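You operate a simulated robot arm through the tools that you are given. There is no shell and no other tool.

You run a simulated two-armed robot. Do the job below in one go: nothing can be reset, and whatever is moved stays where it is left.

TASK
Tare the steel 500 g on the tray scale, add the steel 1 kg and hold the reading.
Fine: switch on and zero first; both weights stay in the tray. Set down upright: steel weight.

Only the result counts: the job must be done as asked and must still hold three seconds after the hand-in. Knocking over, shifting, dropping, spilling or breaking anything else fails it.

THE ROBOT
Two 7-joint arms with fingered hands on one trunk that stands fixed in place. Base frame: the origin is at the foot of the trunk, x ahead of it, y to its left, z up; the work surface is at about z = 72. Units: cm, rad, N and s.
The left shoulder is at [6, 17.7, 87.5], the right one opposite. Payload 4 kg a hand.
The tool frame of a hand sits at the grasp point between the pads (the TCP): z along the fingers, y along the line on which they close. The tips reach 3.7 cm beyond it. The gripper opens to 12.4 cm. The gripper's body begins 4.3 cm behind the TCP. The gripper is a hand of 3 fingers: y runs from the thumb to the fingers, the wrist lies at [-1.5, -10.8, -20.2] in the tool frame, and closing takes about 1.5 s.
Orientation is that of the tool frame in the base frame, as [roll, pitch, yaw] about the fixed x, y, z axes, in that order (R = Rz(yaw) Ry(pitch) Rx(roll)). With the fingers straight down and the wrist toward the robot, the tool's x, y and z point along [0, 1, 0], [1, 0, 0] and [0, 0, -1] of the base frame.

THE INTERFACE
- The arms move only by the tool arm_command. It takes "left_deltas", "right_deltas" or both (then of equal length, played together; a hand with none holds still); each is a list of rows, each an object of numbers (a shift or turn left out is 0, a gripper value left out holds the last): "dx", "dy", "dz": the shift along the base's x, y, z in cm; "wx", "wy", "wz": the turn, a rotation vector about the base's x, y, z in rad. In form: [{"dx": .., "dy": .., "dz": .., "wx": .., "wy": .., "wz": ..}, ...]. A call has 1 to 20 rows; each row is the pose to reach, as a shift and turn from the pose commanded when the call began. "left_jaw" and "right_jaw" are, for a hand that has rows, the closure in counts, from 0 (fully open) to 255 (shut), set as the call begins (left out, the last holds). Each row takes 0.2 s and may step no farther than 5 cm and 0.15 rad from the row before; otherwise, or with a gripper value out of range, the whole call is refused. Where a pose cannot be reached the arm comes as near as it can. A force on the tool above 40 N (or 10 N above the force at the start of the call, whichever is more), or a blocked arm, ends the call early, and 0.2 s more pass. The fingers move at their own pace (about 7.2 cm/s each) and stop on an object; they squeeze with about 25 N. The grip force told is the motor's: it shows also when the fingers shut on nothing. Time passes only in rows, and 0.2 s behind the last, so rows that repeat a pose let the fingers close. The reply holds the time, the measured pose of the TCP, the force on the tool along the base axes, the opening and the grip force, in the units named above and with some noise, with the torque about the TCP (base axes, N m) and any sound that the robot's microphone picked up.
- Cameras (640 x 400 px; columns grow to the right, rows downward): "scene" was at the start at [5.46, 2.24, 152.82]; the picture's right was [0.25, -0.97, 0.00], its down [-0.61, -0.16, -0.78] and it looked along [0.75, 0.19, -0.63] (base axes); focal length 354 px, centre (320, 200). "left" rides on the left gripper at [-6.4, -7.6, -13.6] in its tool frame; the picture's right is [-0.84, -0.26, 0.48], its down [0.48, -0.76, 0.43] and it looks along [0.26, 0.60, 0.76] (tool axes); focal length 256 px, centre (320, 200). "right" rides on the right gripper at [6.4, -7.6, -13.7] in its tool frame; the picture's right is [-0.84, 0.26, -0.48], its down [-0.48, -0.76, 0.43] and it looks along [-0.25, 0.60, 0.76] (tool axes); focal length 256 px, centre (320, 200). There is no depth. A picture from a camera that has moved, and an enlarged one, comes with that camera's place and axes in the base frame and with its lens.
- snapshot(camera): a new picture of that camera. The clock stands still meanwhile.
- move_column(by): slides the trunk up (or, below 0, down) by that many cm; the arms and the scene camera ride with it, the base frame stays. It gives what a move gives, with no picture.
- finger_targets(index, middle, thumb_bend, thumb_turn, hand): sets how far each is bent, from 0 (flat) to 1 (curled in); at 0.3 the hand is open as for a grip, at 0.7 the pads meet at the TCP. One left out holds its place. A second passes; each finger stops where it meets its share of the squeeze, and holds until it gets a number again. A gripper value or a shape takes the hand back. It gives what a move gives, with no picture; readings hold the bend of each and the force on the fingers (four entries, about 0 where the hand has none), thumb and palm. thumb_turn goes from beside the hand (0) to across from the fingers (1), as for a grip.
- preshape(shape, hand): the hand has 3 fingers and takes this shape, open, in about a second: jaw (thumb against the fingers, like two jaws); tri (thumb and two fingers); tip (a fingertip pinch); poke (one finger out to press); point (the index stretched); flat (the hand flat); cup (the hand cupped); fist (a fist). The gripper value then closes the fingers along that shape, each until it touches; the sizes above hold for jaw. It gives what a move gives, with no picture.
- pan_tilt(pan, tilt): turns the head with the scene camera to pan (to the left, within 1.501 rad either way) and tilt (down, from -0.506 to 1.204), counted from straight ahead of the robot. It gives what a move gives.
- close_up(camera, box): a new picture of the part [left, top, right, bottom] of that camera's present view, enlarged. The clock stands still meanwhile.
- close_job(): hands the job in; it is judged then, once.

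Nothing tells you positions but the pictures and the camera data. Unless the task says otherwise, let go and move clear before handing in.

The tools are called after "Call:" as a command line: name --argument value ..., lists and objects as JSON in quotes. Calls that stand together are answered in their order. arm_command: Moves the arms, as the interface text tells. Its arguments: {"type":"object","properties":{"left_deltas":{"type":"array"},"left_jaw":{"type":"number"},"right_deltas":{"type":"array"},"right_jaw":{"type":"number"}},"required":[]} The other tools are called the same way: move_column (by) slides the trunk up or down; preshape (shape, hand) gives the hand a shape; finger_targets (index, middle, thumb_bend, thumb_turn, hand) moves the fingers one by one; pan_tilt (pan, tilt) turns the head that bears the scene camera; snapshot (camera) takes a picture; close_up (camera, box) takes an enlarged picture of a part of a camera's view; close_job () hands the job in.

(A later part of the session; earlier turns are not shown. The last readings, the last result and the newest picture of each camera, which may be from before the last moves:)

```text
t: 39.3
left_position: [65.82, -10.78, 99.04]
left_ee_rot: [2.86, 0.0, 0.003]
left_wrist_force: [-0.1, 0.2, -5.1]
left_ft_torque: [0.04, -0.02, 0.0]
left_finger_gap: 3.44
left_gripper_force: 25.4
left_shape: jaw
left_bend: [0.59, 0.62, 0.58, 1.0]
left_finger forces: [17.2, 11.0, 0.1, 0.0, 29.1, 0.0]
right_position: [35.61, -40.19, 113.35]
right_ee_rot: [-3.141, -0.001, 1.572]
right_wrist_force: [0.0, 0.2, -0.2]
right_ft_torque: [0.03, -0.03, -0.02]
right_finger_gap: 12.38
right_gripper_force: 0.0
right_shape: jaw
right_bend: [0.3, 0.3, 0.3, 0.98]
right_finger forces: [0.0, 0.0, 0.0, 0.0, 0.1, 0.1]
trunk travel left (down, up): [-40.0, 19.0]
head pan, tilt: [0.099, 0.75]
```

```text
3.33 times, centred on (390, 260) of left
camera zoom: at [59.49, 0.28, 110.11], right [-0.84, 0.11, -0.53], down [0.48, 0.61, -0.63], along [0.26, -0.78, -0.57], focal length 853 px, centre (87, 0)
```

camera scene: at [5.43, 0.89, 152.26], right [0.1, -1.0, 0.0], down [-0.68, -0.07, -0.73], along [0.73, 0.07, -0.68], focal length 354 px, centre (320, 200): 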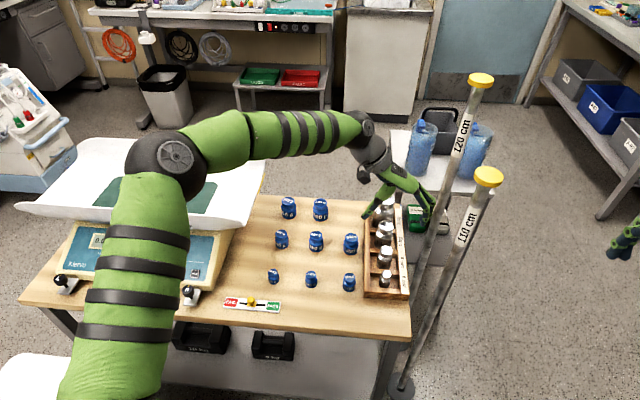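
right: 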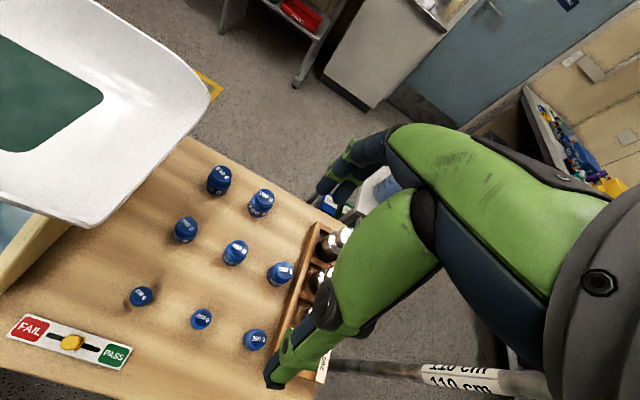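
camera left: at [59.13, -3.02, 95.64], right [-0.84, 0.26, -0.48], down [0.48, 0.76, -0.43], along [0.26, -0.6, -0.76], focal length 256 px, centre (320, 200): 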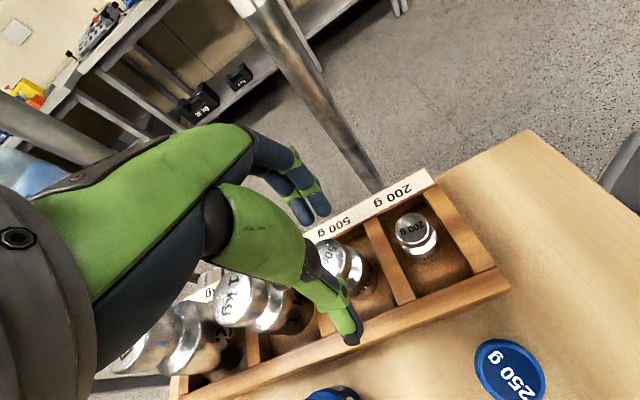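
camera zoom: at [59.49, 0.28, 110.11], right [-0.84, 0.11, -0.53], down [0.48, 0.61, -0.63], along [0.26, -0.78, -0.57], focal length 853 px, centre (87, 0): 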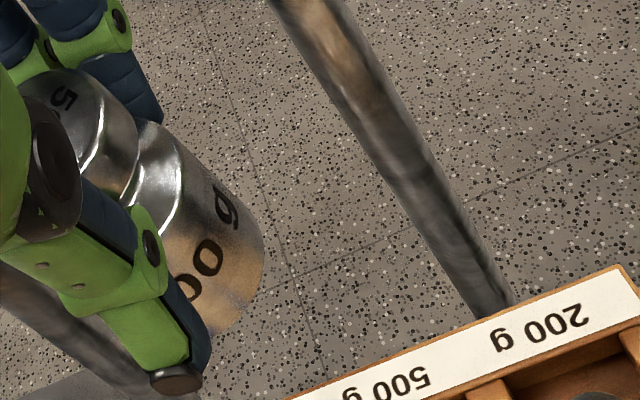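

The hand tilt is slightly overcorrected, by about 0.06 rad. I'll back that off, raise to z ≈ 108, and swing over to the tray while turning the hand back.

Call:
arm_command --left_deltas '[{"dz": 3, "wx": 0.06}, {"dz": 6, "wx": 0.06}, {"dz": 9, "wx": 0.06}]'

Call:
arm_command --left_deltas '[{"dy": 3}, {"dy": 7}, {"dx": 0.7, "dy": 11.5, "wz": 0.1}, {"dx": 1.4, "dy": 16, "wz": 0.22}, {"dx": 2.1, "dy": 20.5, "wz": 0.35}, {"dx": 2.8, "dy": 25, "wz": 0.48}, {"dx": 3.5, "dy": 29.5, "wz": 0.61}, {"dx": 4.2, "dy": 34, "wz": 0.74}, {"dx": 4.9, "dy": 38.5, "wz": 0.87}, {"dx": 5.6, "dy": 43, "wz": 1.0}, {"dx": 6.3, "dy": 47.5, "wz": 1.13}, {"dx": 7, "dy": 52, "wz": 1.26}, {"dx": 7.7, "dy": 56.5, "wz": 1.39}, {"dx": 8.2, "dy": 61, "wz": 1.5}, {"dx": 8.2, "dy": 65, "wz": 1.57}, {"dx": 8.2, "dy": 67, "wz": 1.57}, {"dx": 8.2, "dy": 67, "wz": 1.57}]'

Call:
pan_tilt --pan 0.6 --tilt 0.65

Call:
snapshot --camera "scene"

Call:
snapshot --camera "left"

```text
t: 40.1
left_position: [65.43, -10.7, 108.37]
left_ee_rot: [2.92, 0.0, 0.0]
left_wrist_force: [-0.4, 0.2, -4.5]
left_ft_torque: [-0.03, -0.03, 0.0]
left_finger_gap: 3.42
left_gripper_force: 24.7
left_shape: jaw
left_bend: [0.59, 0.62, 0.58, 1.0]
left_finger forces: [17.3, 11.2, 0.0, 0.0, 28.9, 0.0]
right_position: [35.61, -40.2, 113.14]
right_ee_rot: [-3.141, 0.001, 1.571]
right_wrist_force: [0.1, 1.1, -0.4]
right_ft_torque: [0.0, -0.02, -0.02]
right_finger_gap: 12.38
right_gripper_force: 0.1
right_shape: jaw
right_bend: [0.3, 0.3, 0.3, 0.98]
right_finger forces: [0.1, 0.1, 0.0, 0.0, 0.0, 0.0]
trunk travel left (down, up): [-40.0, 19.0]
head pan, tilt: [0.099, 0.75]
```

```text
t: 43.7
left_position: [74.09, 56.54, 107.97]
left_ee_rot: [2.923, 0.002, 1.571]
left_wrist_force: [0.9, -0.4, -4.3]
left_ft_torque: [0.03, 0.03, -0.01]
left_finger_gap: 3.38
left_gripper_force: 25.6
left_shape: jaw
left_bend: [0.6, 0.62, 0.58, 1.0]
left_finger forces: [17.5, 11.3, 0.0, 0.0, 28.6, 0.0]
right_position: [35.65, -40.15, 113.11]
right_ee_rot: [-3.141, 0.001, 1.571]
right_wrist_force: [0.1, -0.1, 0.8]
right_ft_torque: [0.01, 0.0, 0.03]
right_finger_gap: 12.38
right_gripper_force: 0.0
right_shape: jaw
right_bend: [0.3, 0.3, 0.3, 0.98]
right_finger forces: [0.0, 0.0, 0.0, 0.0, 0.1, 0.0]
trunk travel left (down, up): [-40.0, 19.0]
head pan, tilt: [0.099, 0.75]
```

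```text
t: 44.6
left_position: [74.09, 56.45, 107.92]
left_ee_rot: [2.922, -0.002, 1.571]
left_wrist_force: [0.4, 0.0, -5.1]
left_ft_torque: [0.0, 0.01, 0.0]
left_finger_gap: 3.43
left_gripper_force: 25.0
left_shape: jaw
left_bend: [0.6, 0.62, 0.58, 1.0]
left_finger forces: [17.4, 11.2, 0.0, 0.0, 28.6, 0.0]
right_position: [35.56, -40.03, 113.24]
right_ee_rot: [-3.14, 0.0, 1.572]
right_wrist_force: [0.2, 0.8, -0.3]
right_ft_torque: [0.0, -0.01, -0.01]
right_finger_gap: 12.36
right_gripper_force: 0.1
right_shape: jaw
right_bend: [0.3, 0.3, 0.3, 0.98]
right_finger forces: [0.1, 0.1, 0.0, 0.0, 0.0, 0.0]
trunk travel left (down, up): [-40.0, 19.0]
head pan, tilt: [0.6, 0.649]
```

```text
taken
camera scene: at [4.39, 5.01, 153.11], right [0.56, -0.83, 0.0], down [-0.5, -0.34, -0.8], along [0.66, 0.45, -0.61], focal length 354 px, centre (320, 200)
```

scene: 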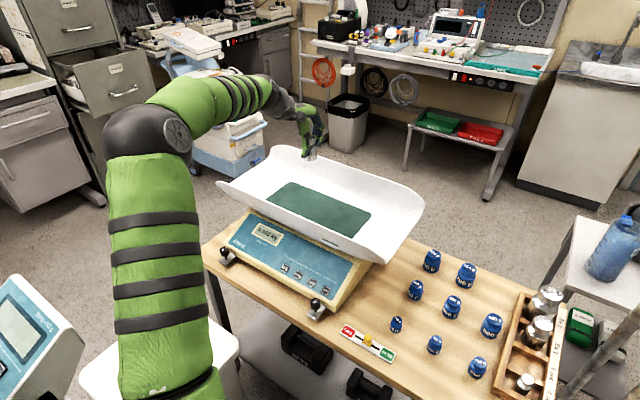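

```text
taken
camera left: at [63.81, 50.16, 119.6], right [-0.15, -0.84, -0.53], down [-0.65, 0.48, -0.59], along [0.75, 0.25, -0.61], focal length 256 px, centre (320, 200)
```

left: 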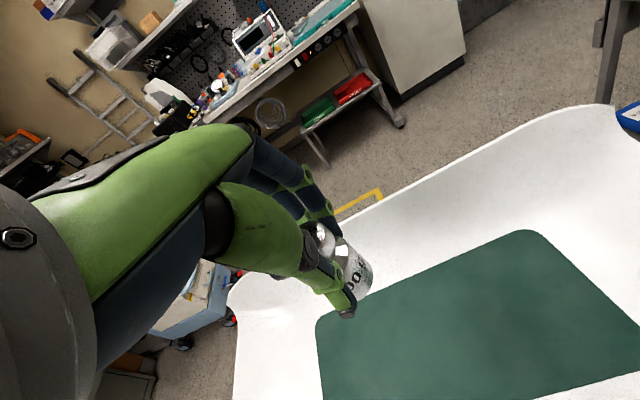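

The 500 g hangs over the mat at about (74, 56.5), and the mat spans x 68–80.4, y 38.6–68.7. I'll lower it to just above the mat and check.

Call:
arm_command --left_deltas '[{"dz": -4}, {"dz": -8}, {"dz": -11}, {"dz": -13.5}, {"dz": -14.5}, {"dz": -14.5}]'

Call:
close_up --camera "left" --box '[240, 180, 440, 360]'

Call:
close_up --camera "scene" --box '[220, 110, 440, 290]'

```text
t: 46.0
left_position: [74.23, 56.44, 93.68]
left_ee_rot: [2.923, 0.0, 1.571]
left_wrist_force: [-0.6, 0.0, -4.6]
left_ft_torque: [0.0, 0.02, -0.04]
left_finger_gap: 3.4
left_gripper_force: 24.4
left_shape: jaw
left_bend: [0.6, 0.62, 0.58, 1.0]
left_finger forces: [17.3, 11.5, 0.0, 0.0, 28.5, 0.1]
right_position: [35.65, -40.1, 113.27]
right_ee_rot: [-3.141, -0.001, 1.57]
right_wrist_force: [0.2, -0.1, 0.1]
right_ft_torque: [0.0, -0.04, -0.04]
right_finger_gap: 12.35
right_gripper_force: 0.0
right_shape: jaw
right_bend: [0.3, 0.3, 0.3, 0.98]
right_finger forces: [0.1, 0.1, 0.0, 0.0, 0.0, 0.0]
trunk travel left (down, up): [-40.0, 19.0]
head pan, tilt: [0.6, 0.649]
```

```text
2.22 times, centred on (340, 270) of left
camera zoom: at [63.79, 50.03, 105.38], right [-0.15, -0.84, -0.53], down [-0.65, 0.48, -0.59], along [0.75, 0.25, -0.61], focal length 569 px, centre (276, 44)
```

zoom: 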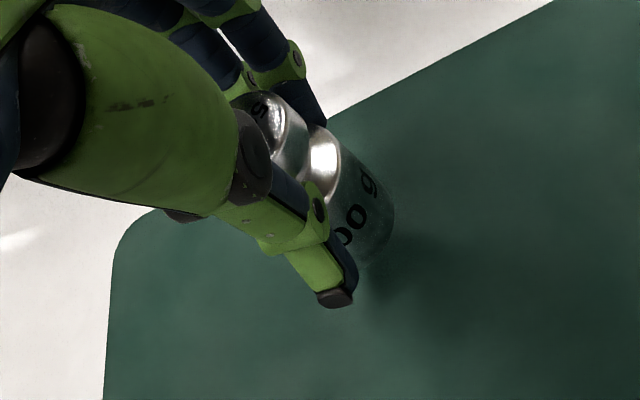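

```text
2.22 times, centred on (330, 200) of scene
camera zoom: at [4.38, 5.02, 153.12], right [0.56, -0.83, 0.0], down [-0.5, -0.34, -0.8], along [0.66, 0.45, -0.6], focal length 787 px, centre (298, 200)
```

zoom: 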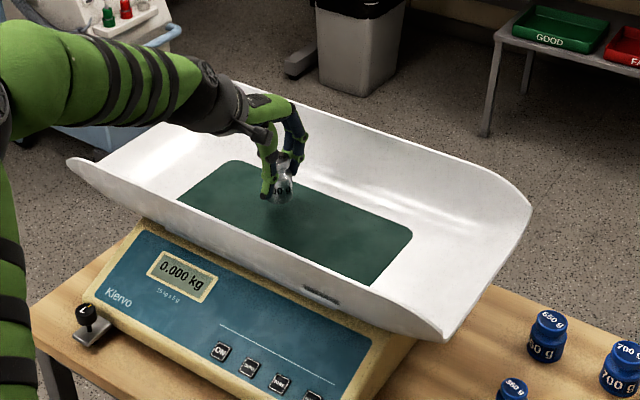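

The scale still reads 0.000 kg, and the weight is about 2 cm above the mat and looks upright. I'll lower it gently.

Call:
arm_command --left_deltas '[{"dz": -0.4}, {"dz": -0.8}, {"dz": -1.1}, {"dz": -1.4}]'

Call:
close_up --camera "scene" --box '[280, 140, 340, 190]'

Call:
close_up --camera "left" --box '[300, 200, 420, 310]'

```text
t: 47.0
left_position: [73.99, 56.36, 92.24]
left_ee_rot: [2.92, 0.0, 1.569]
left_wrist_force: [1.4, 0.4, -4.4]
left_ft_torque: [0.0, 0.03, -0.01]
left_finger_gap: 3.42
left_gripper_force: 25.0
left_shape: jaw
left_bend: [0.6, 0.62, 0.58, 1.0]
left_finger forces: [17.3, 11.4, 0.0, 0.0, 28.6, 0.1]
right_position: [35.62, -40.07, 113.29]
right_ee_rot: [3.14, 0.001, 1.571]
right_wrist_force: [0.2, 0.3, -0.5]
right_ft_torque: [-0.01, 0.0, 0.02]
right_finger_gap: 12.4
right_gripper_force: 0.2
right_shape: jaw
right_bend: [0.3, 0.3, 0.3, 0.98]
right_finger forces: [0.0, 0.0, 0.1, 0.0, 0.0, 0.0]
trunk travel left (down, up): [-40.0, 19.0]
head pan, tilt: [0.6, 0.649]
```

```text
8.00 times, centred on (310, 165) of scene
camera zoom: at [4.39, 5.02, 153.12], right [0.56, -0.83, 0.0], down [-0.5, -0.34, -0.8], along [0.66, 0.45, -0.6], focal length 2834 px, centre (400, 480)
```

zoom: 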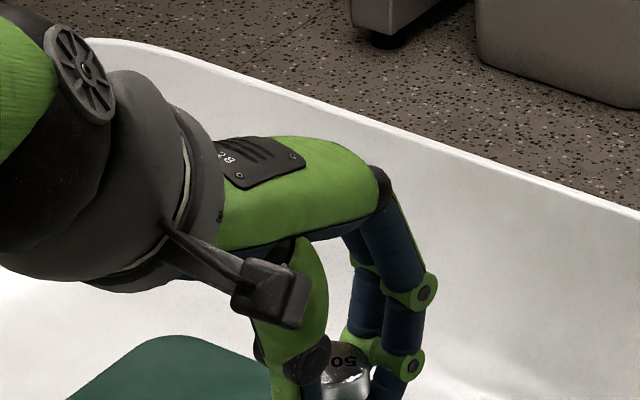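

```text
3.64 times, centred on (360, 255) of left
camera zoom: at [63.69, 49.99, 103.85], right [-0.15, -0.84, -0.53], down [-0.65, 0.48, -0.59], along [0.75, 0.26, -0.61], focal length 931 px, centre (174, 0)
```

zoom: 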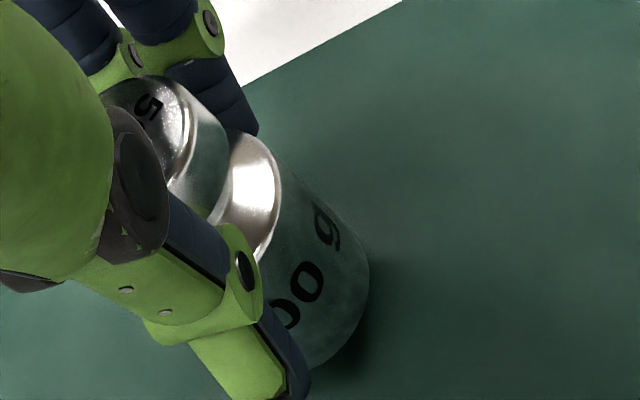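

The weight is close to the mat with no contact yet. I'll continue in 2 mm steps, watching the force.

Call:
arm_command --left_deltas '[{"dz": -0.2}, {"dz": -0.4}]'

Call:
close_up --camera "scene" --box '[230, 150, 340, 260]'

Call:
close_up --camera "left" --box '[300, 200, 420, 310]'

```text
t: 47.6
left_position: [73.99, 56.44, 91.73]
left_ee_rot: [2.921, 0.002, 1.57]
left_wrist_force: [0.2, -0.6, -4.7]
left_ft_torque: [0.02, 0.02, -0.01]
left_finger_gap: 3.43
left_gripper_force: 25.5
left_shape: jaw
left_bend: [0.6, 0.62, 0.58, 1.0]
left_finger forces: [17.3, 11.6, 0.0, 0.0, 28.5, 0.0]
right_position: [35.68, -40.1, 113.29]
right_ee_rot: [-3.141, 0.0, 1.571]
right_wrist_force: [-0.1, 0.0, -0.5]
right_ft_torque: [0.0, -0.02, -0.02]
right_finger_gap: 12.35
right_gripper_force: 0.0
right_shape: jaw
right_bend: [0.3, 0.3, 0.3, 0.98]
right_finger forces: [0.1, 0.0, 0.1, 0.0, 0.1, 0.1]
trunk travel left (down, up): [-40.0, 19.0]
head pan, tilt: [0.6, 0.649]
```

```text
3.64 times, centred on (285, 205) of scene
camera zoom: at [4.39, 5.02, 153.12], right [0.56, -0.83, 0.0], down [-0.5, -0.34, -0.8], along [0.66, 0.45, -0.6], focal length 1288 px, centre (447, 182)
```

zoom: 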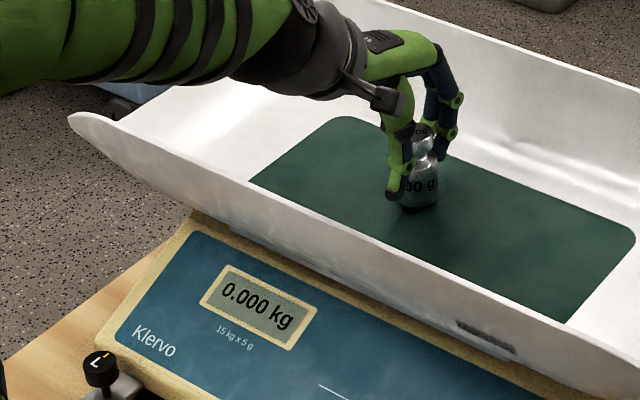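

```text
3.64 times, centred on (360, 255) of left
camera zoom: at [63.68, 50.01, 103.48], right [-0.15, -0.84, -0.53], down [-0.65, 0.48, -0.59], along [0.75, 0.26, -0.61], focal length 931 px, centre (174, 0)
```

zoom: 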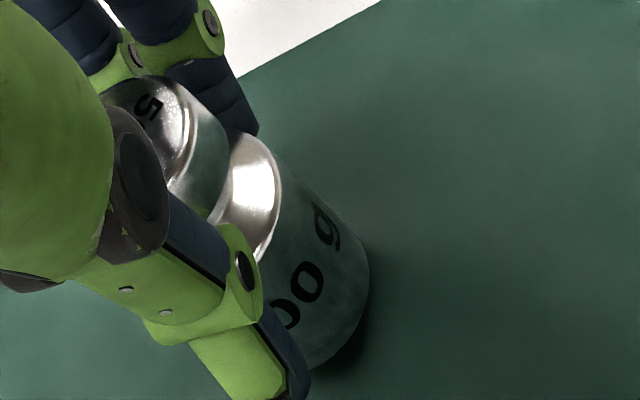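

Still no contact and the display stays at 0.000 kg. I'll go on down a little further.

Call:
arm_command --left_deltas '[{"dz": -0.2}, {"dz": -0.4}]'

Call:
close_up --camera "scene" --box '[230, 150, 340, 260]'

```text
t: 48.2
left_position: [73.94, 56.35, 91.24]
left_ee_rot: [2.923, -0.001, 1.57]
left_wrist_force: [-0.5, -0.1, -6.0]
left_ft_torque: [0.01, 0.05, -0.04]
left_finger_gap: 3.39
left_gripper_force: 24.8
left_shape: jaw
left_bend: [0.6, 0.62, 0.58, 1.0]
left_finger forces: [17.3, 11.5, 0.0, 0.0, 28.5, 0.1]
right_position: [35.69, -40.08, 113.22]
right_ee_rot: [3.141, 0.001, 1.572]
right_wrist_force: [-0.3, 0.5, 0.1]
right_ft_torque: [0.02, -0.03, 0.01]
right_finger_gap: 12.36
right_gripper_force: 0.1
right_shape: jaw
right_bend: [0.3, 0.3, 0.3, 0.98]
right_finger forces: [0.1, 0.1, 0.0, 0.0, 0.0, 0.1]
trunk travel left (down, up): [-40.0, 19.0]
head pan, tilt: [0.6, 0.649]
```

```text
3.64 times, centred on (285, 205) of scene
camera zoom: at [4.39, 5.02, 153.12], right [0.56, -0.83, 0.0], down [-0.5, -0.34, -0.8], along [0.66, 0.45, -0.6], focal length 1288 px, centre (447, 182)
```

zoom: 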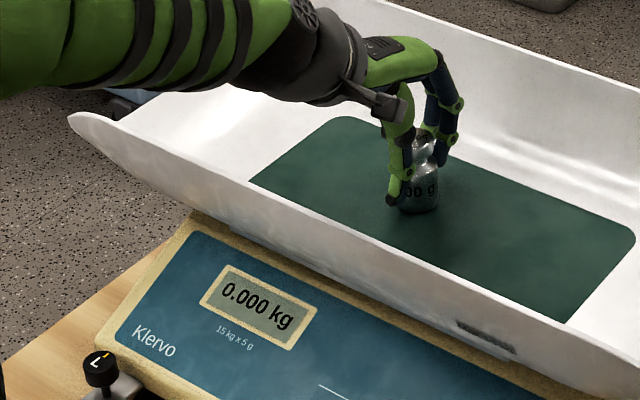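

The base looks to be within a few millimetres of the mat. I'll keep lowering in small steps.

Call:
arm_command --left_deltas '[{"dz": -0.15}, {"dz": -0.3}]'

Call:
close_up --camera "scene" --box '[230, 150, 340, 260]'

```text
t: 48.9
left_position: [73.99, 56.17, 91.32]
left_ee_rot: [2.921, 0.001, 1.57]
left_wrist_force: [-0.5, -1.8, 1.1]
left_ft_torque: [0.02, 0.01, 0.0]
left_finger_gap: 3.42
left_gripper_force: 25.0
left_shape: jaw
left_bend: [0.6, 0.62, 0.58, 1.0]
left_finger forces: [17.4, 11.5, 0.0, 0.0, 30.3, 0.0]
right_position: [35.51, -40.2, 113.28]
right_ee_rot: [-3.141, 0.0, 1.571]
right_wrist_force: [0.3, -0.3, 0.4]
right_ft_torque: [0.01, 0.0, 0.0]
right_finger_gap: 12.35
right_gripper_force: 0.0
right_shape: jaw
right_bend: [0.3, 0.3, 0.3, 0.98]
right_finger forces: [0.0, 0.0, 0.0, 0.0, 0.0, 0.1]
trunk travel left (down, up): [-40.0, 19.0]
head pan, tilt: [0.6, 0.649]
```

```text
3.64 times, centred on (285, 205) of scene
camera zoom: at [4.32, 4.96, 153.14], right [0.56, -0.83, 0.0], down [-0.5, -0.34, -0.8], along [0.66, 0.45, -0.6], focal length 1288 px, centre (447, 182)
```

zoom: 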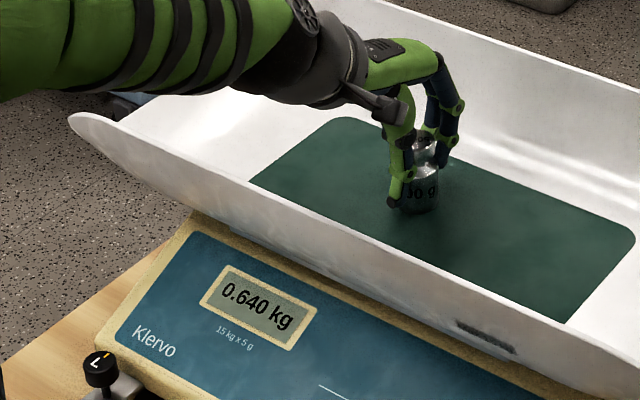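

The weight touches the mat (the scale shows 0.640 kg with the slight push). I'll open the fingers and check that it stands upright.

Call:
arm_command --left_deltas '[{}, {}, {}, {}, {}]' --left_jaw 100

Call:
close_up --camera "scene" --box '[230, 150, 340, 260]'

Call:
close_up --camera "left" --box '[260, 160, 440, 340]'

```text
t: 50.0
left_position: [73.93, 56.39, 91.03]
left_ee_rot: [2.922, 0.001, 1.571]
left_wrist_force: [0.5, 0.3, 0.1]
left_ft_torque: [0.02, 0.0, 0.01]
left_finger_gap: 7.5
left_gripper_force: 0.1
left_shape: jaw
left_bend: [0.38, 0.42, 0.53, 0.99]
left_finger forces: [0.0, 0.0, 0.1, 0.0, 0.0, 0.0]
right_position: [35.58, -40.09, 113.31]
right_ee_rot: [-3.141, 0.0, 1.571]
right_wrist_force: [0.6, 0.3, 0.7]
right_ft_torque: [0.02, 0.0, -0.01]
right_finger_gap: 12.36
right_gripper_force: 0.2
right_shape: jaw
right_bend: [0.3, 0.3, 0.3, 0.98]
right_finger forces: [0.1, 0.0, 0.0, 0.0, 0.0, 0.0]
trunk travel left (down, up): [-40.0, 19.0]
head pan, tilt: [0.6, 0.649]
```

```text
3.64 times, centred on (285, 205) of scene
camera zoom: at [4.34, 4.99, 153.12], right [0.56, -0.83, 0.0], down [-0.5, -0.34, -0.8], along [0.66, 0.45, -0.6], focal length 1288 px, centre (447, 182)
```

zoom: 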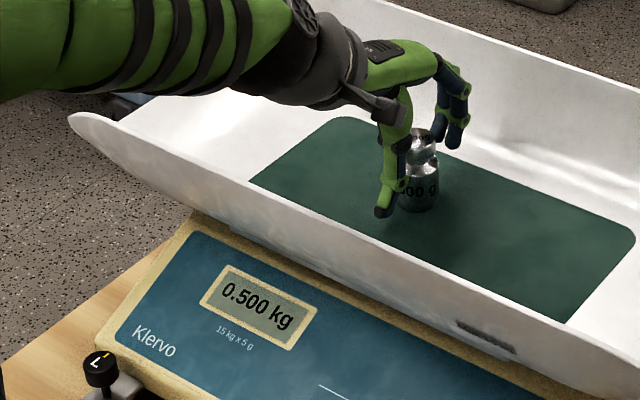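

```text
2.22 times, centred on (350, 250) of left
camera zoom: at [63.61, 49.93, 102.68], right [-0.15, -0.84, -0.53], down [-0.65, 0.48, -0.59], along [0.75, 0.26, -0.61], focal length 569 px, centre (253, 89)
```

zoom: 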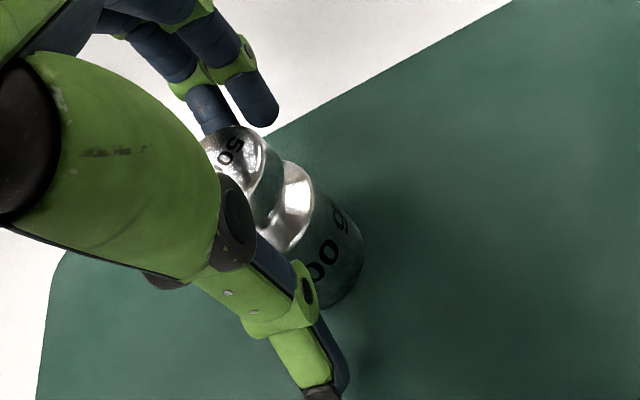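

The display reads 0.500 kg and the weight stands upright. I'll ease the thumb away slightly and lift the hand straight up.

Call:
arm_command --left_deltas '[{"dx": -0.4}, {"dx": -0.8}, {"dx": -0.8, "dz": 1.5}, {"dx": -0.8, "dz": 4}, {"dx": -0.8, "dz": 8}, {"dx": -0.8, "dz": 12}, {"dx": -0.8, "dz": 16}, {"dx": -0.8, "dz": 16}]'

Call:
close_up --camera "scene" --box '[230, 150, 340, 260]'

Call:
close_up --camera "left" --box '[260, 160, 440, 340]'

```text
t: 51.9
left_position: [73.12, 56.41, 107.25]
left_ee_rot: [2.923, 0.0, 1.571]
left_wrist_force: [0.1, 0.8, 0.7]
left_ft_torque: [0.04, 0.01, -0.02]
left_finger_gap: 7.49
left_gripper_force: 0.0
left_shape: jaw
left_bend: [0.38, 0.42, 0.53, 0.99]
left_finger forces: [0.0, 0.0, 0.1, 0.0, 0.0, 0.0]
right_position: [35.78, -40.07, 113.3]
right_ee_rot: [3.14, 0.002, 1.571]
right_wrist_force: [-0.8, -0.7, -0.3]
right_ft_torque: [-0.03, -0.02, -0.02]
right_finger_gap: 12.38
right_gripper_force: 0.1
right_shape: jaw
right_bend: [0.3, 0.3, 0.3, 0.98]
right_finger forces: [0.0, 0.0, 0.0, 0.0, 0.0, 0.1]
trunk travel left (down, up): [-40.0, 19.0]
head pan, tilt: [0.6, 0.649]
```

```text
3.64 times, centred on (285, 205) of scene
camera zoom: at [4.35, 5.0, 153.12], right [0.56, -0.83, 0.0], down [-0.5, -0.34, -0.8], along [0.66, 0.45, -0.6], focal length 1288 px, centre (447, 182)
```

zoom: 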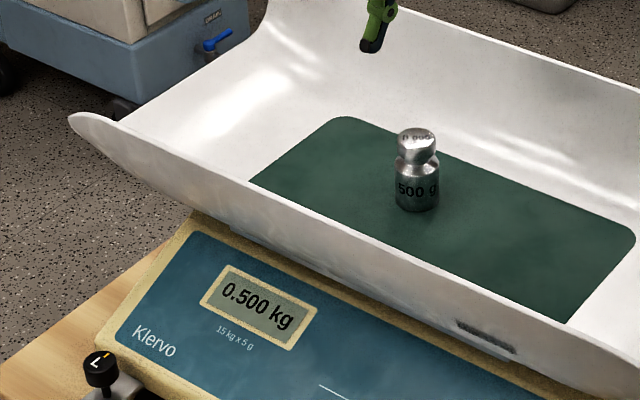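

```text
2.22 times, centred on (350, 250) of left
camera zoom: at [62.85, 50.0, 118.94], right [-0.14, -0.84, -0.53], down [-0.65, 0.48, -0.59], along [0.75, 0.26, -0.61], focal length 569 px, centre (253, 89)
```

zoom: 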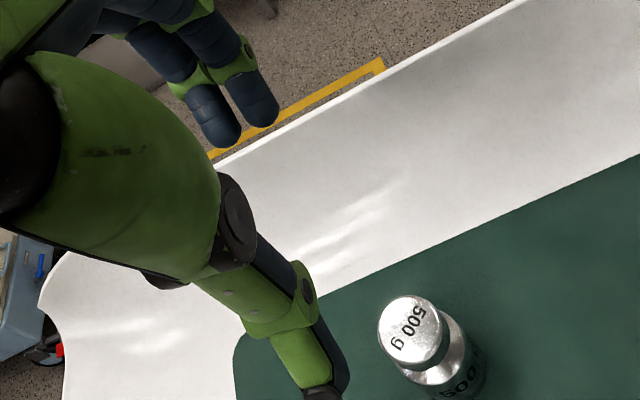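

The 500 g stands upright at about (74.4, 56.1) and the scale reads a steady 0.500 kg. Now I'll withdraw in front of the scale, level the hand, and reshape the index finger for pressing TARE.

Call:
arm_command --left_deltas '[{"dx": -3, "dy": -1, "wy": 0.07}, {"dx": -7.5, "dy": -3, "wy": 0.14}, {"dx": -12, "dy": -5, "wy": 0.22}, {"dx": -16.5, "dy": -7, "wy": 0.22}, {"dx": -21, "dy": -9, "wy": 0.22}, {"dx": -24.5, "dy": -11.5, "wy": 0.22}, {"dx": -26.2, "dy": -13.5, "wy": 0.22}, {"dx": -26.2, "dy": -13.5, "wy": 0.22}]'

Call:
finger_targets --hand "left" --index 0.45 --middle 1.0 --thumb_bend 0.0 --thumb_turn 1.0

Call:
finger_targets --hand "left" --index 0.42 --middle 1.0 --thumb_bend 1.0 --thumb_turn 0.9

Call:
snapshot --camera "left"

Call:
snapshot --camera "scene"

```text
t: 53.6
left_position: [46.91, 42.71, 107.5]
left_ee_rot: [3.142, 0.001, 1.57]
left_wrist_force: [0.1, -0.7, -0.9]
left_ft_torque: [-0.02, -0.01, 0.02]
left_finger_gap: 7.51
left_gripper_force: 0.0
left_shape: jaw
left_bend: [0.38, 0.42, 0.53, 0.99]
left_finger forces: [0.0, 0.0, 0.1, 0.0, 0.0, 0.0]
right_position: [35.65, -40.18, 113.25]
right_ee_rot: [3.141, 0.0, 1.572]
right_wrist_force: [0.1, 0.8, 0.0]
right_ft_torque: [0.04, -0.02, -0.02]
right_finger_gap: 12.34
right_gripper_force: 0.1
right_shape: jaw
right_bend: [0.3, 0.3, 0.3, 0.98]
right_finger forces: [0.1, 0.0, 0.0, 0.0, 0.1, 0.0]
trunk travel left (down, up): [-40.0, 19.0]
head pan, tilt: [0.6, 0.649]
```

```text
t: 54.6
left_position: [47.02, 42.9, 107.42]
left_ee_rot: [3.141, 0.0, 1.57]
left_wrist_force: [0.2, 0.1, 0.7]
left_ft_torque: [-0.03, -0.02, 0.0]
left_finger_gap: 9.04
left_gripper_force: 0.1
left_shape: fingers
left_bend: [0.45, 1.0, 0.0, 0.95]
left_finger forces: [0.0, 0.0, 0.0, 0.0, 0.1, 0.0]
right_position: [35.67, -40.11, 113.23]
right_ee_rot: [-3.141, 0.0, 1.57]
right_wrist_force: [0.3, 0.3, -0.2]
right_ft_torque: [0.03, 0.01, -0.01]
right_finger_gap: 12.37
right_gripper_force: 0.1
right_shape: jaw
right_bend: [0.3, 0.3, 0.3, 0.98]
right_finger forces: [0.0, 0.1, 0.0, 0.0, 0.2, 0.1]
trunk travel left (down, up): [-40.0, 19.0]
head pan, tilt: [0.6, 0.649]
```

```text
t: 55.6
left_position: [46.94, 42.66, 107.47]
left_ee_rot: [-3.139, 0.0, 1.571]
left_wrist_force: [-0.4, 0.0, -0.2]
left_ft_torque: [0.02, -0.01, -0.02]
left_finger_gap: 0.98
left_gripper_force: 0.0
left_shape: fingers
left_bend: [0.39, 1.0, 0.97, 0.92]
left_finger forces: [0.1, 0.0, 0.0, 0.1, 0.0, 0.1]
right_position: [35.59, -40.06, 113.32]
right_ee_rot: [-3.141, 0.001, 1.57]
right_wrist_force: [0.2, 0.3, -0.9]
right_ft_torque: [0.02, -0.02, -0.02]
right_finger_gap: 12.36
right_gripper_force: 0.0
right_shape: jaw
right_bend: [0.3, 0.3, 0.3, 0.98]
right_finger forces: [0.1, 0.0, 0.1, 0.0, 0.1, 0.0]
trunk travel left (down, up): [-40.0, 19.0]
head pan, tilt: [0.6, 0.649]
```

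```text
taken
camera left: at [39.45, 36.35, 121.1], right [-0.26, -0.84, -0.48], down [-0.76, 0.48, -0.43], along [0.6, 0.26, -0.76], focal length 256 px, centre (320, 200)
```

left: 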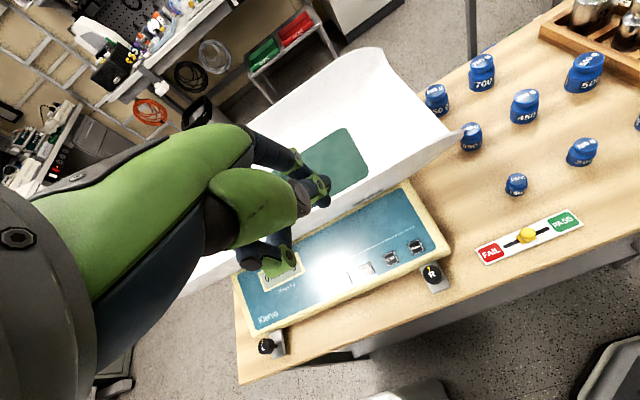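

```text
taken
camera scene: at [4.34, 4.98, 153.12], right [0.56, -0.83, 0.0], down [-0.5, -0.34, -0.8], along [0.66, 0.45, -0.6], focal length 354 px, centre (320, 200)
```

scene: 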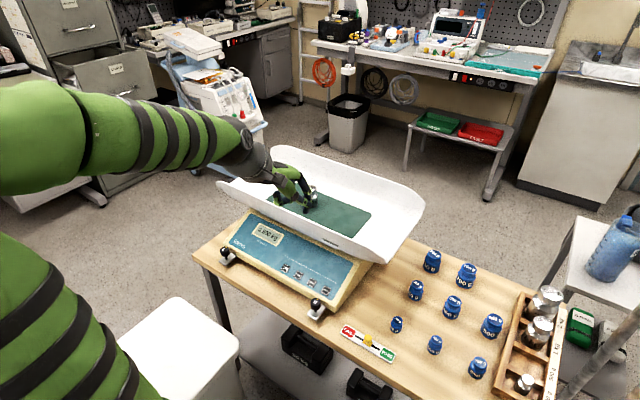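

The finger shape is reproduced exactly. Now I'll come down above the TARE key at about (48.95, 42.87).

Call:
arm_command --left_deltas '[{"dx": 1, "dz": -4}, {"dx": 2, "dy": 0.1, "dz": -8.5}, {"dx": 2, "dy": 0.1, "dz": -13}, {"dx": 2, "dy": 0.1, "dz": -17.5}, {"dx": 2, "dy": 0.1, "dz": -21.5}, {"dx": 2, "dy": 0.1, "dz": -24.3}, {"dx": 2, "dy": 0.1, "dz": -25}, {"dx": 2, "dy": 0.1, "dz": -25}]'

Call:
close_up --camera "left" --box '[260, 140, 420, 240]'

Call:
close_up --camera "scene" --box '[230, 200, 350, 310]'

```text
t: 57.5
left_position: [48.8, 42.89, 82.11]
left_ee_rot: [3.141, 0.0, 1.571]
left_wrist_force: [-0.3, 0.4, -1.1]
left_ft_torque: [-0.02, 0.02, 0.02]
left_finger_gap: 0.99
left_gripper_force: 0.0
left_shape: fingers
left_bend: [0.39, 1.0, 0.97, 0.92]
left_finger forces: [0.0, 0.1, 0.0, 0.0, 0.1, 0.1]
right_position: [35.67, -40.09, 113.26]
right_ee_rot: [3.141, 0.0, 1.573]
right_wrist_force: [-0.2, -0.8, 0.1]
right_ft_torque: [0.0, -0.01, -0.04]
right_finger_gap: 12.33
right_gripper_force: 0.0
right_shape: jaw
right_bend: [0.3, 0.3, 0.3, 0.98]
right_finger forces: [0.0, 0.0, 0.0, 0.0, 0.0, 0.1]
trunk travel left (down, up): [-40.0, 19.0]
head pan, tilt: [0.6, 0.649]
```

```text
4.00 times, centred on (340, 190) of left
camera zoom: at [41.32, 36.53, 95.89], right [-0.26, -0.84, -0.48], down [-0.76, 0.48, -0.43], along [0.6, 0.26, -0.76], focal length 1024 px, centre (240, 240)
```

zoom: 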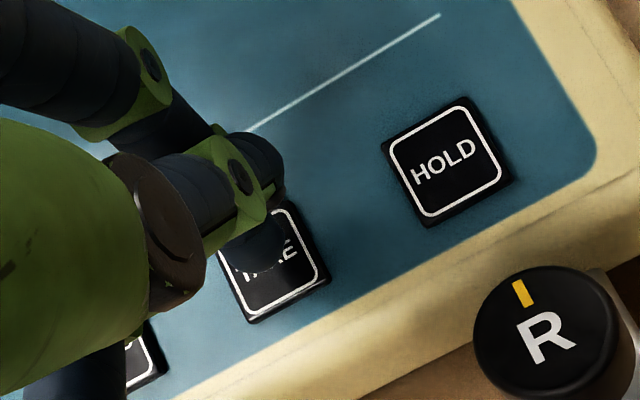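

```text
3.64 times, centred on (290, 255) of scene
camera zoom: at [4.34, 4.96, 153.12], right [0.56, -0.83, 0.0], down [-0.5, -0.34, -0.8], along [0.66, 0.45, -0.6], focal length 1288 px, centre (429, 0)
```

zoom: 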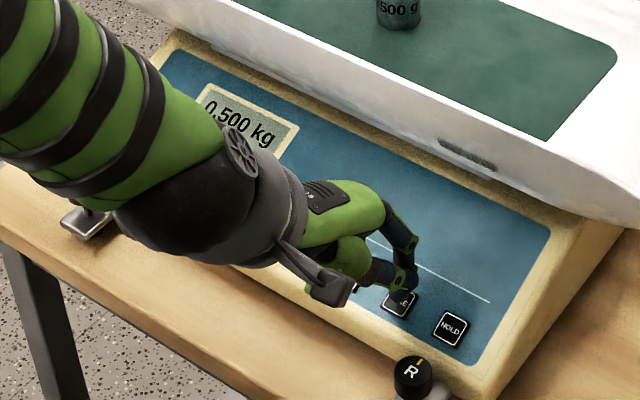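

The tip is centred over TARE and the display reads a steady 0.500 kg. I press TARE.

Call:
arm_command --left_deltas '[{"dz": -0.5}, {"dz": -0.8}, {"dz": -1.0}, {"dz": -1.15}]'

Call:
close_up --camera "scene" --box '[230, 200, 350, 310]'

```text
t: 58.5
left_position: [48.97, 42.9, 81.12]
left_ee_rot: [3.14, 0.001, 1.572]
left_wrist_force: [-0.3, 0.0, 7.2]
left_ft_torque: [-0.07, -0.36, 0.01]
left_finger_gap: 1.0
left_gripper_force: 3.6
left_shape: fingers
left_bend: [0.39, 1.0, 0.97, 0.92]
left_finger forces: [6.9, 0.0, 0.1, 0.0, 0.0, 0.0]
right_position: [35.56, -40.11, 113.21]
right_ee_rot: [-3.141, -0.001, 1.571]
right_wrist_force: [0.0, -0.6, 0.6]
right_ft_torque: [0.0, 0.03, 0.03]
right_finger_gap: 12.39
right_gripper_force: 0.0
right_shape: jaw
right_bend: [0.3, 0.3, 0.3, 0.98]
right_finger forces: [0.0, 0.1, 0.1, 0.1, 0.1, 0.1]
trunk travel left (down, up): [-40.0, 19.0]
head pan, tilt: [0.6, 0.649]
heard: click
```

```text
3.64 times, centred on (290, 255) of scene
camera zoom: at [4.29, 4.95, 153.13], right [0.56, -0.83, 0.0], down [-0.5, -0.34, -0.8], along [0.66, 0.45, -0.6], focal length 1288 px, centre (429, 0)
```

zoom: 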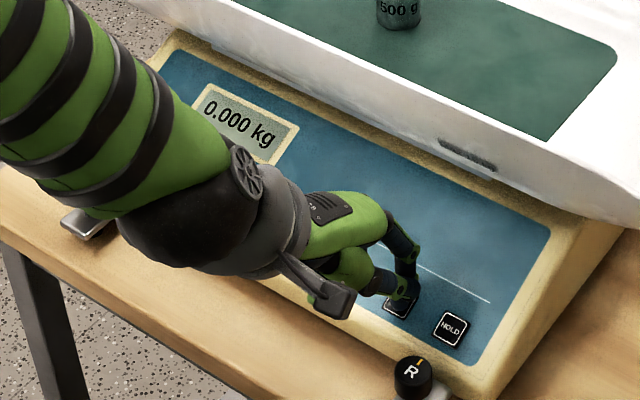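

TARE took effect: the display shows 0.000 kg with the 500 g in the tray. I'll lift off, return the hand to the jaw shape, and travel back over the rack for the 1 kg.

Call:
arm_command --left_deltas '[{"dz": 2}, {"dz": 6}, {"dx": -1, "dz": 10.5}, {"dx": -2, "dz": 15}, {"dx": -2, "dz": 19.5}, {"dx": -2, "dz": 24}]'

Call:
preshape --hand "left" --shape "jaw"

Call:
arm_command --left_deltas '[{"dx": 1.5, "dy": -4}, {"dx": 3, "dy": -8}, {"dx": 4.5, "dy": -12}, {"dx": 6, "dy": -16, "wz": -0.1}, {"dx": 7.5, "dy": -20, "wz": -0.22}, {"dx": 9, "dy": -24, "wz": -0.35}, {"dx": 10.5, "dy": -28, "wz": -0.48}, {"dx": 12, "dy": -32, "wz": -0.61}, {"dx": 13.5, "dy": -36, "wz": -0.74}, {"dx": 15, "dy": -40, "wz": -0.87}, {"dx": 17, "dy": -43, "wz": -1.0}, {"dx": 19, "dy": -46, "wz": -1.13}, {"dx": 21, "dy": -49, "wz": -1.26}, {"dx": 23, "dy": -51, "wz": -1.39}, {"dx": 25, "dy": -52.5, "wz": -1.5}, {"dx": 26.5, "dy": -53.2, "wz": -1.57}, {"dx": 26.5, "dy": -53.2, "wz": -1.57}]'

Call:
pan_tilt --pan 0.1 --tilt 0.75

Call:
snapshot --camera "scene"

Call:
snapshot --camera "left"

```text
t: 59.9
left_position: [47.03, 42.92, 105.1]
left_ee_rot: [3.141, -0.002, 1.57]
left_wrist_force: [0.4, -0.9, -0.3]
left_ft_torque: [-0.01, 0.01, -0.02]
left_finger_gap: 1.03
left_gripper_force: 0.0
left_shape: fingers
left_bend: [0.39, 1.0, 0.97, 0.92]
left_finger forces: [0.0, 0.0, 0.1, 0.1, 0.0, 0.0]
right_position: [35.65, -40.2, 113.28]
right_ee_rot: [-3.141, -0.001, 1.572]
right_wrist_force: [-0.3, -0.1, 0.7]
right_ft_torque: [0.01, -0.01, -0.01]
right_finger_gap: 12.35
right_gripper_force: 0.1
right_shape: jaw
right_bend: [0.3, 0.3, 0.3, 0.98]
right_finger forces: [0.1, 0.0, 0.0, 0.0, 0.0, 0.0]
trunk travel left (down, up): [-40.0, 19.0]
head pan, tilt: [0.6, 0.649]
```

```text
t: 60.8
left_position: [47.02, 42.91, 104.98]
left_ee_rot: [3.141, 0.0, 1.571]
left_wrist_force: [0.4, 0.4, 0.4]
left_ft_torque: [0.04, 0.02, 0.03]
left_finger_gap: 12.33
left_gripper_force: 0.1
left_shape: jaw
left_bend: [0.3, 0.3, 0.3, 0.98]
left_finger forces: [0.1, 0.1, 0.0, 0.0, 0.0, 0.0]
right_position: [35.71, -40.19, 113.28]
right_ee_rot: [-3.141, 0.0, 1.572]
right_wrist_force: [0.2, -0.7, 0.3]
right_ft_torque: [0.0, -0.02, -0.05]
right_finger_gap: 12.36
right_gripper_force: 0.0
right_shape: jaw
right_bend: [0.3, 0.3, 0.3, 0.98]
right_finger forces: [0.0, 0.0, 0.0, 0.0, 0.0, 0.1]
trunk travel left (down, up): [-40.0, 19.0]
head pan, tilt: [0.6, 0.649]
```

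```text
t: 64.3
left_position: [73.55, -10.21, 104.99]
left_ee_rot: [3.141, 0.002, -0.001]
left_wrist_force: [-0.2, -0.9, -0.1]
left_ft_torque: [-0.01, -0.02, 0.01]
left_finger_gap: 12.36
left_gripper_force: 0.1
left_shape: jaw
left_bend: [0.3, 0.3, 0.3, 0.98]
left_finger forces: [0.1, 0.0, 0.1, 0.1, 0.0, 0.0]
right_position: [35.75, -40.09, 113.34]
right_ee_rot: [3.141, -0.001, 1.57]
right_wrist_force: [-1.2, -0.1, 1.1]
right_ft_torque: [0.0, 0.02, 0.0]
right_finger_gap: 12.37
right_gripper_force: 0.0
right_shape: jaw
right_bend: [0.3, 0.3, 0.3, 0.98]
right_finger forces: [0.1, 0.0, 0.1, 0.0, 0.0, 0.1]
trunk travel left (down, up): [-40.0, 19.0]
head pan, tilt: [0.6, 0.649]
```

```text
t: 65.3
left_position: [73.69, -10.28, 105.08]
left_ee_rot: [3.141, 0.001, 0.002]
left_wrist_force: [-0.7, 0.0, -0.6]
left_ft_torque: [-0.01, 0.0, 0.03]
left_finger_gap: 12.36
left_gripper_force: 0.0
left_shape: jaw
left_bend: [0.3, 0.3, 0.3, 0.98]
left_finger forces: [0.0, 0.0, 0.0, 0.0, 0.0, 0.0]
right_position: [35.56, -40.14, 113.25]
right_ee_rot: [3.141, 0.0, 1.571]
right_wrist_force: [1.1, -0.2, -0.1]
right_ft_torque: [-0.01, -0.04, 0.0]
right_finger_gap: 12.34
right_gripper_force: 0.1
right_shape: jaw
right_bend: [0.3, 0.3, 0.3, 0.98]
right_finger forces: [0.1, 0.0, 0.0, 0.1, 0.0, 0.0]
trunk travel left (down, up): [-40.0, 19.0]
head pan, tilt: [0.099, 0.75]
```

```text
taken
camera scene: at [5.43, 0.9, 152.26], right [0.1, -0.99, 0.0], down [-0.68, -0.07, -0.73], along [0.73, 0.07, -0.68], focal length 354 px, centre (320, 200)
```

scene: 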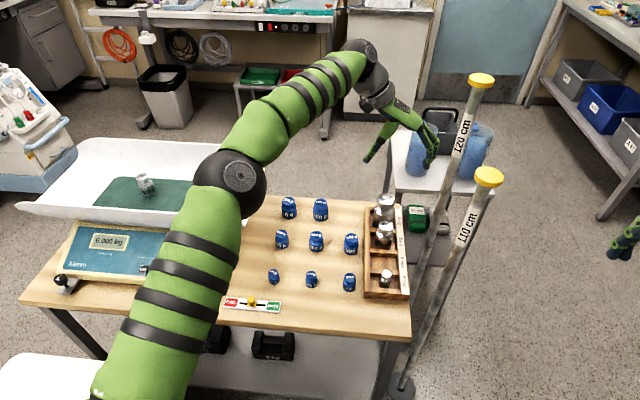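

```text
taken
camera left: at [67.29, -2.69, 118.63], right [-0.84, 0.26, -0.48], down [0.48, 0.76, -0.43], along [0.26, -0.6, -0.76], focal length 256 px, centre (320, 200)
```

left: 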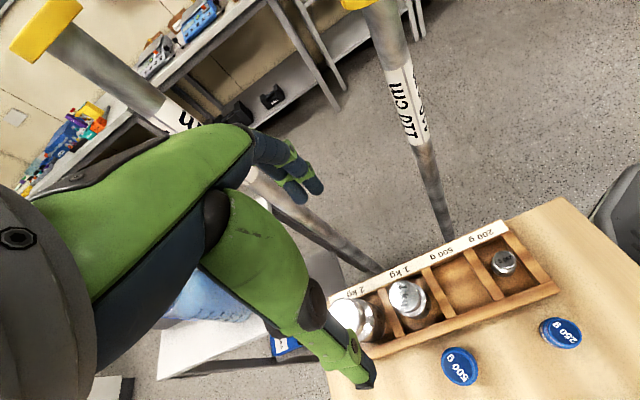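

The hand is above the rack again, turned across it. I'll locate the 1 kg precisely from both cameras.

Call:
close_up --camera "left" --box '[320, 240, 480, 390]'

Call:
close_up --camera "scene" --box '[355, 185, 420, 265]'

```text
2.67 times, centred on (400, 315) of left
camera zoom: at [67.29, -2.69, 118.63], right [-0.84, 0.26, -0.48], down [0.48, 0.76, -0.43], along [0.26, -0.6, -0.76], focal length 683 px, centre (107, -107)
```

zoom: 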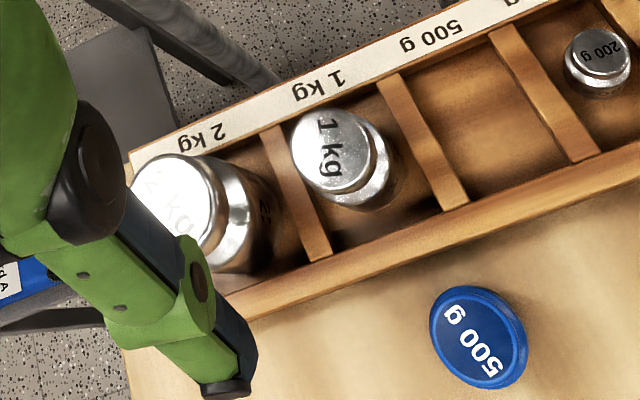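

```text
5.00 times, centred on (388, 225) of scene
camera zoom: at [5.43, 0.9, 152.26], right [0.1, -0.99, 0.0], down [-0.68, -0.07, -0.73], along [0.73, 0.07, -0.68], focal length 1771 px, centre (-18, 75)
```

zoom: 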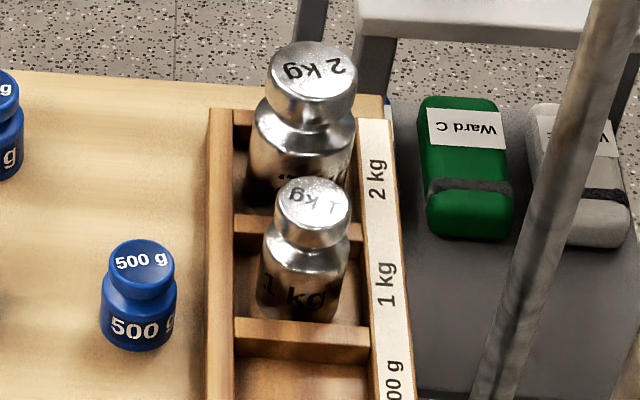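

The 1 kg sits at about (73.1, -10.5) with its knob top near z = 81 and a body about 5 cm wide. This time I'll pre-tilt the hand by 0.2 rad so the weight stays upright when gripped. I'll stop just above it first.

Call:
arm_command --left_deltas '[{"dx": -0.2, "dz": -2, "wx": -0.1}, {"dx": -0.45, "dz": -5, "wx": -0.2}, {"dx": -0.45, "dz": -9, "wx": -0.2}, {"dx": -0.45, "dz": -13, "wx": -0.2}, {"dx": -0.45, "dz": -17, "wx": -0.2}, {"dx": -0.45, "dz": -18, "wx": -0.2}, {"dx": -0.45, "dz": -18, "wx": -0.2}]' --left_jaw 85

Call:
close_up --camera "scene" --box '[345, 165, 435, 265]'

Call:
close_up --camera "left" --box '[240, 150, 460, 370]'

```text
t: 66.9
left_position: [73.03, -10.16, 86.97]
left_ee_rot: [2.943, -0.001, 0.002]
left_wrist_force: [0.3, -0.5, 0.3]
left_ft_torque: [0.0, -0.01, -0.02]
left_finger_gap: 8.29
left_gripper_force: 0.2
left_shape: jaw
left_bend: [0.36, 0.39, 0.51, 0.99]
left_finger forces: [0.0, 0.1, 0.0, 0.0, 0.0, 0.0]
right_position: [35.63, -40.08, 113.2]
right_ee_rot: [3.141, 0.0, 1.57]
right_wrist_force: [0.1, -0.3, 0.5]
right_ft_torque: [0.01, -0.03, -0.01]
right_finger_gap: 12.38
right_gripper_force: 0.1
right_shape: jaw
right_bend: [0.3, 0.3, 0.3, 0.98]
right_finger forces: [0.0, 0.0, 0.0, 0.1, 0.1, 0.0]
trunk travel left (down, up): [-40.0, 19.0]
head pan, tilt: [0.099, 0.75]
```

```text
4.00 times, centred on (390, 215) of scene
camera zoom: at [5.42, 0.9, 152.26], right [0.1, -1.0, 0.0], down [-0.68, -0.07, -0.73], along [0.73, 0.07, -0.68], focal length 1417 px, centre (40, 140)
```

zoom: 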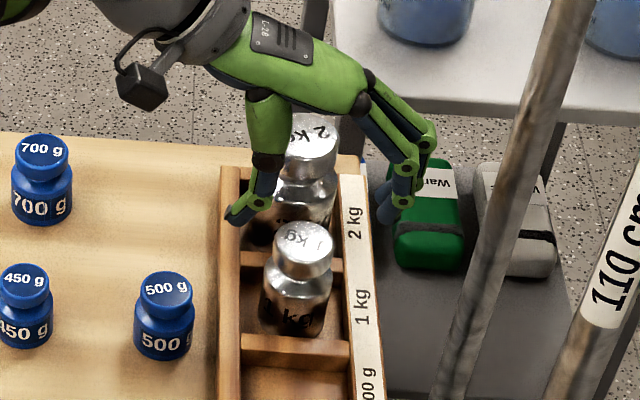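

```text
1.82 times, centred on (350, 260) of left
camera zoom: at [66.84, -0.05, 98.79], right [-0.84, 0.15, -0.52], down [0.48, 0.66, -0.58], along [0.26, -0.74, -0.63], focal length 465 px, centre (266, 91)
```

zoom: 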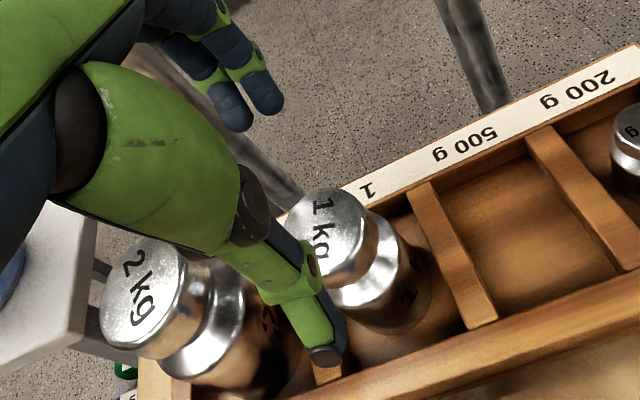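

The fingers are evenly placed around the 1 kg. I'll descend to the grasp height of about z = 80.4.

Call:
arm_command --left_deltas '[{"dz": -1.5}, {"dz": -3}, {"dz": -4.5}, {"dz": -5.7}, {"dz": -6.5}, {"dz": -6.5}]'

Call:
close_up --camera "scene" --box '[355, 185, 425, 265]'

Call:
close_up --camera "left" --box '[240, 150, 460, 370]'

```text
t: 68.3
left_position: [72.98, -10.32, 80.68]
left_ee_rot: [2.941, 0.001, -0.001]
left_wrist_force: [0.4, 0.0, -0.5]
left_ft_torque: [0.02, -0.03, 0.02]
left_finger_gap: 8.33
left_gripper_force: 0.0
left_shape: jaw
left_bend: [0.36, 0.39, 0.51, 0.99]
left_finger forces: [0.0, 0.1, 0.1, 0.0, 0.1, 0.0]
right_position: [35.69, -40.15, 113.26]
right_ee_rot: [-3.14, 0.002, 1.571]
right_wrist_force: [0.2, -0.5, -0.3]
right_ft_torque: [-0.01, 0.0, -0.04]
right_finger_gap: 12.38
right_gripper_force: 0.2
right_shape: jaw
right_bend: [0.3, 0.3, 0.3, 0.98]
right_finger forces: [0.0, 0.1, 0.1, 0.0, 0.0, 0.0]
trunk travel left (down, up): [-40.0, 19.0]
head pan, tilt: [0.099, 0.75]
```

```text
5.00 times, centred on (390, 225) of scene
camera zoom: at [5.43, 0.9, 152.26], right [0.1, -1.0, 0.0], down [-0.68, -0.07, -0.73], along [0.73, 0.07, -0.68], focal length 1771 px, centre (-30, 75)
```

zoom: 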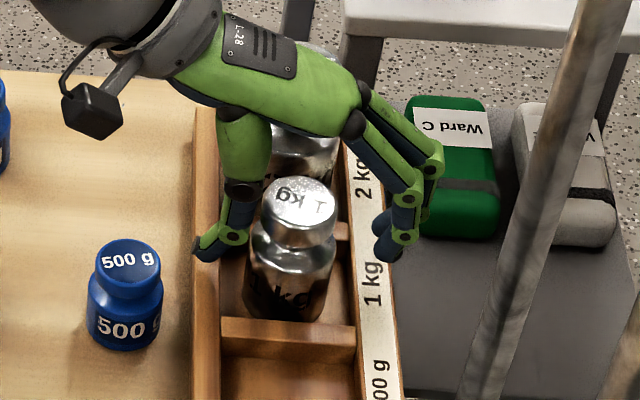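

```text
1.82 times, centred on (350, 260) of left
camera zoom: at [66.7, -0.12, 92.44], right [-0.84, 0.16, -0.52], down [0.48, 0.66, -0.58], along [0.26, -0.74, -0.63], focal length 465 px, centre (266, 91)
```

zoom: 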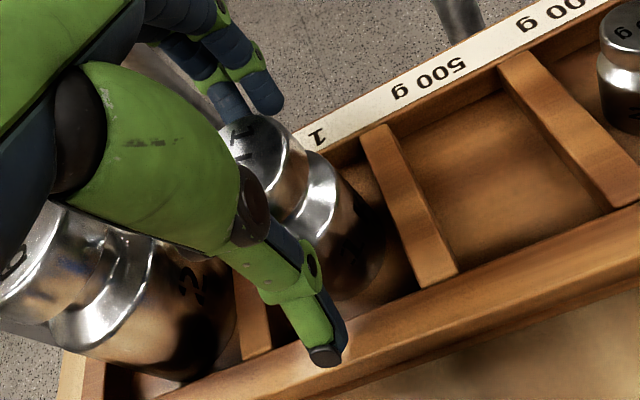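

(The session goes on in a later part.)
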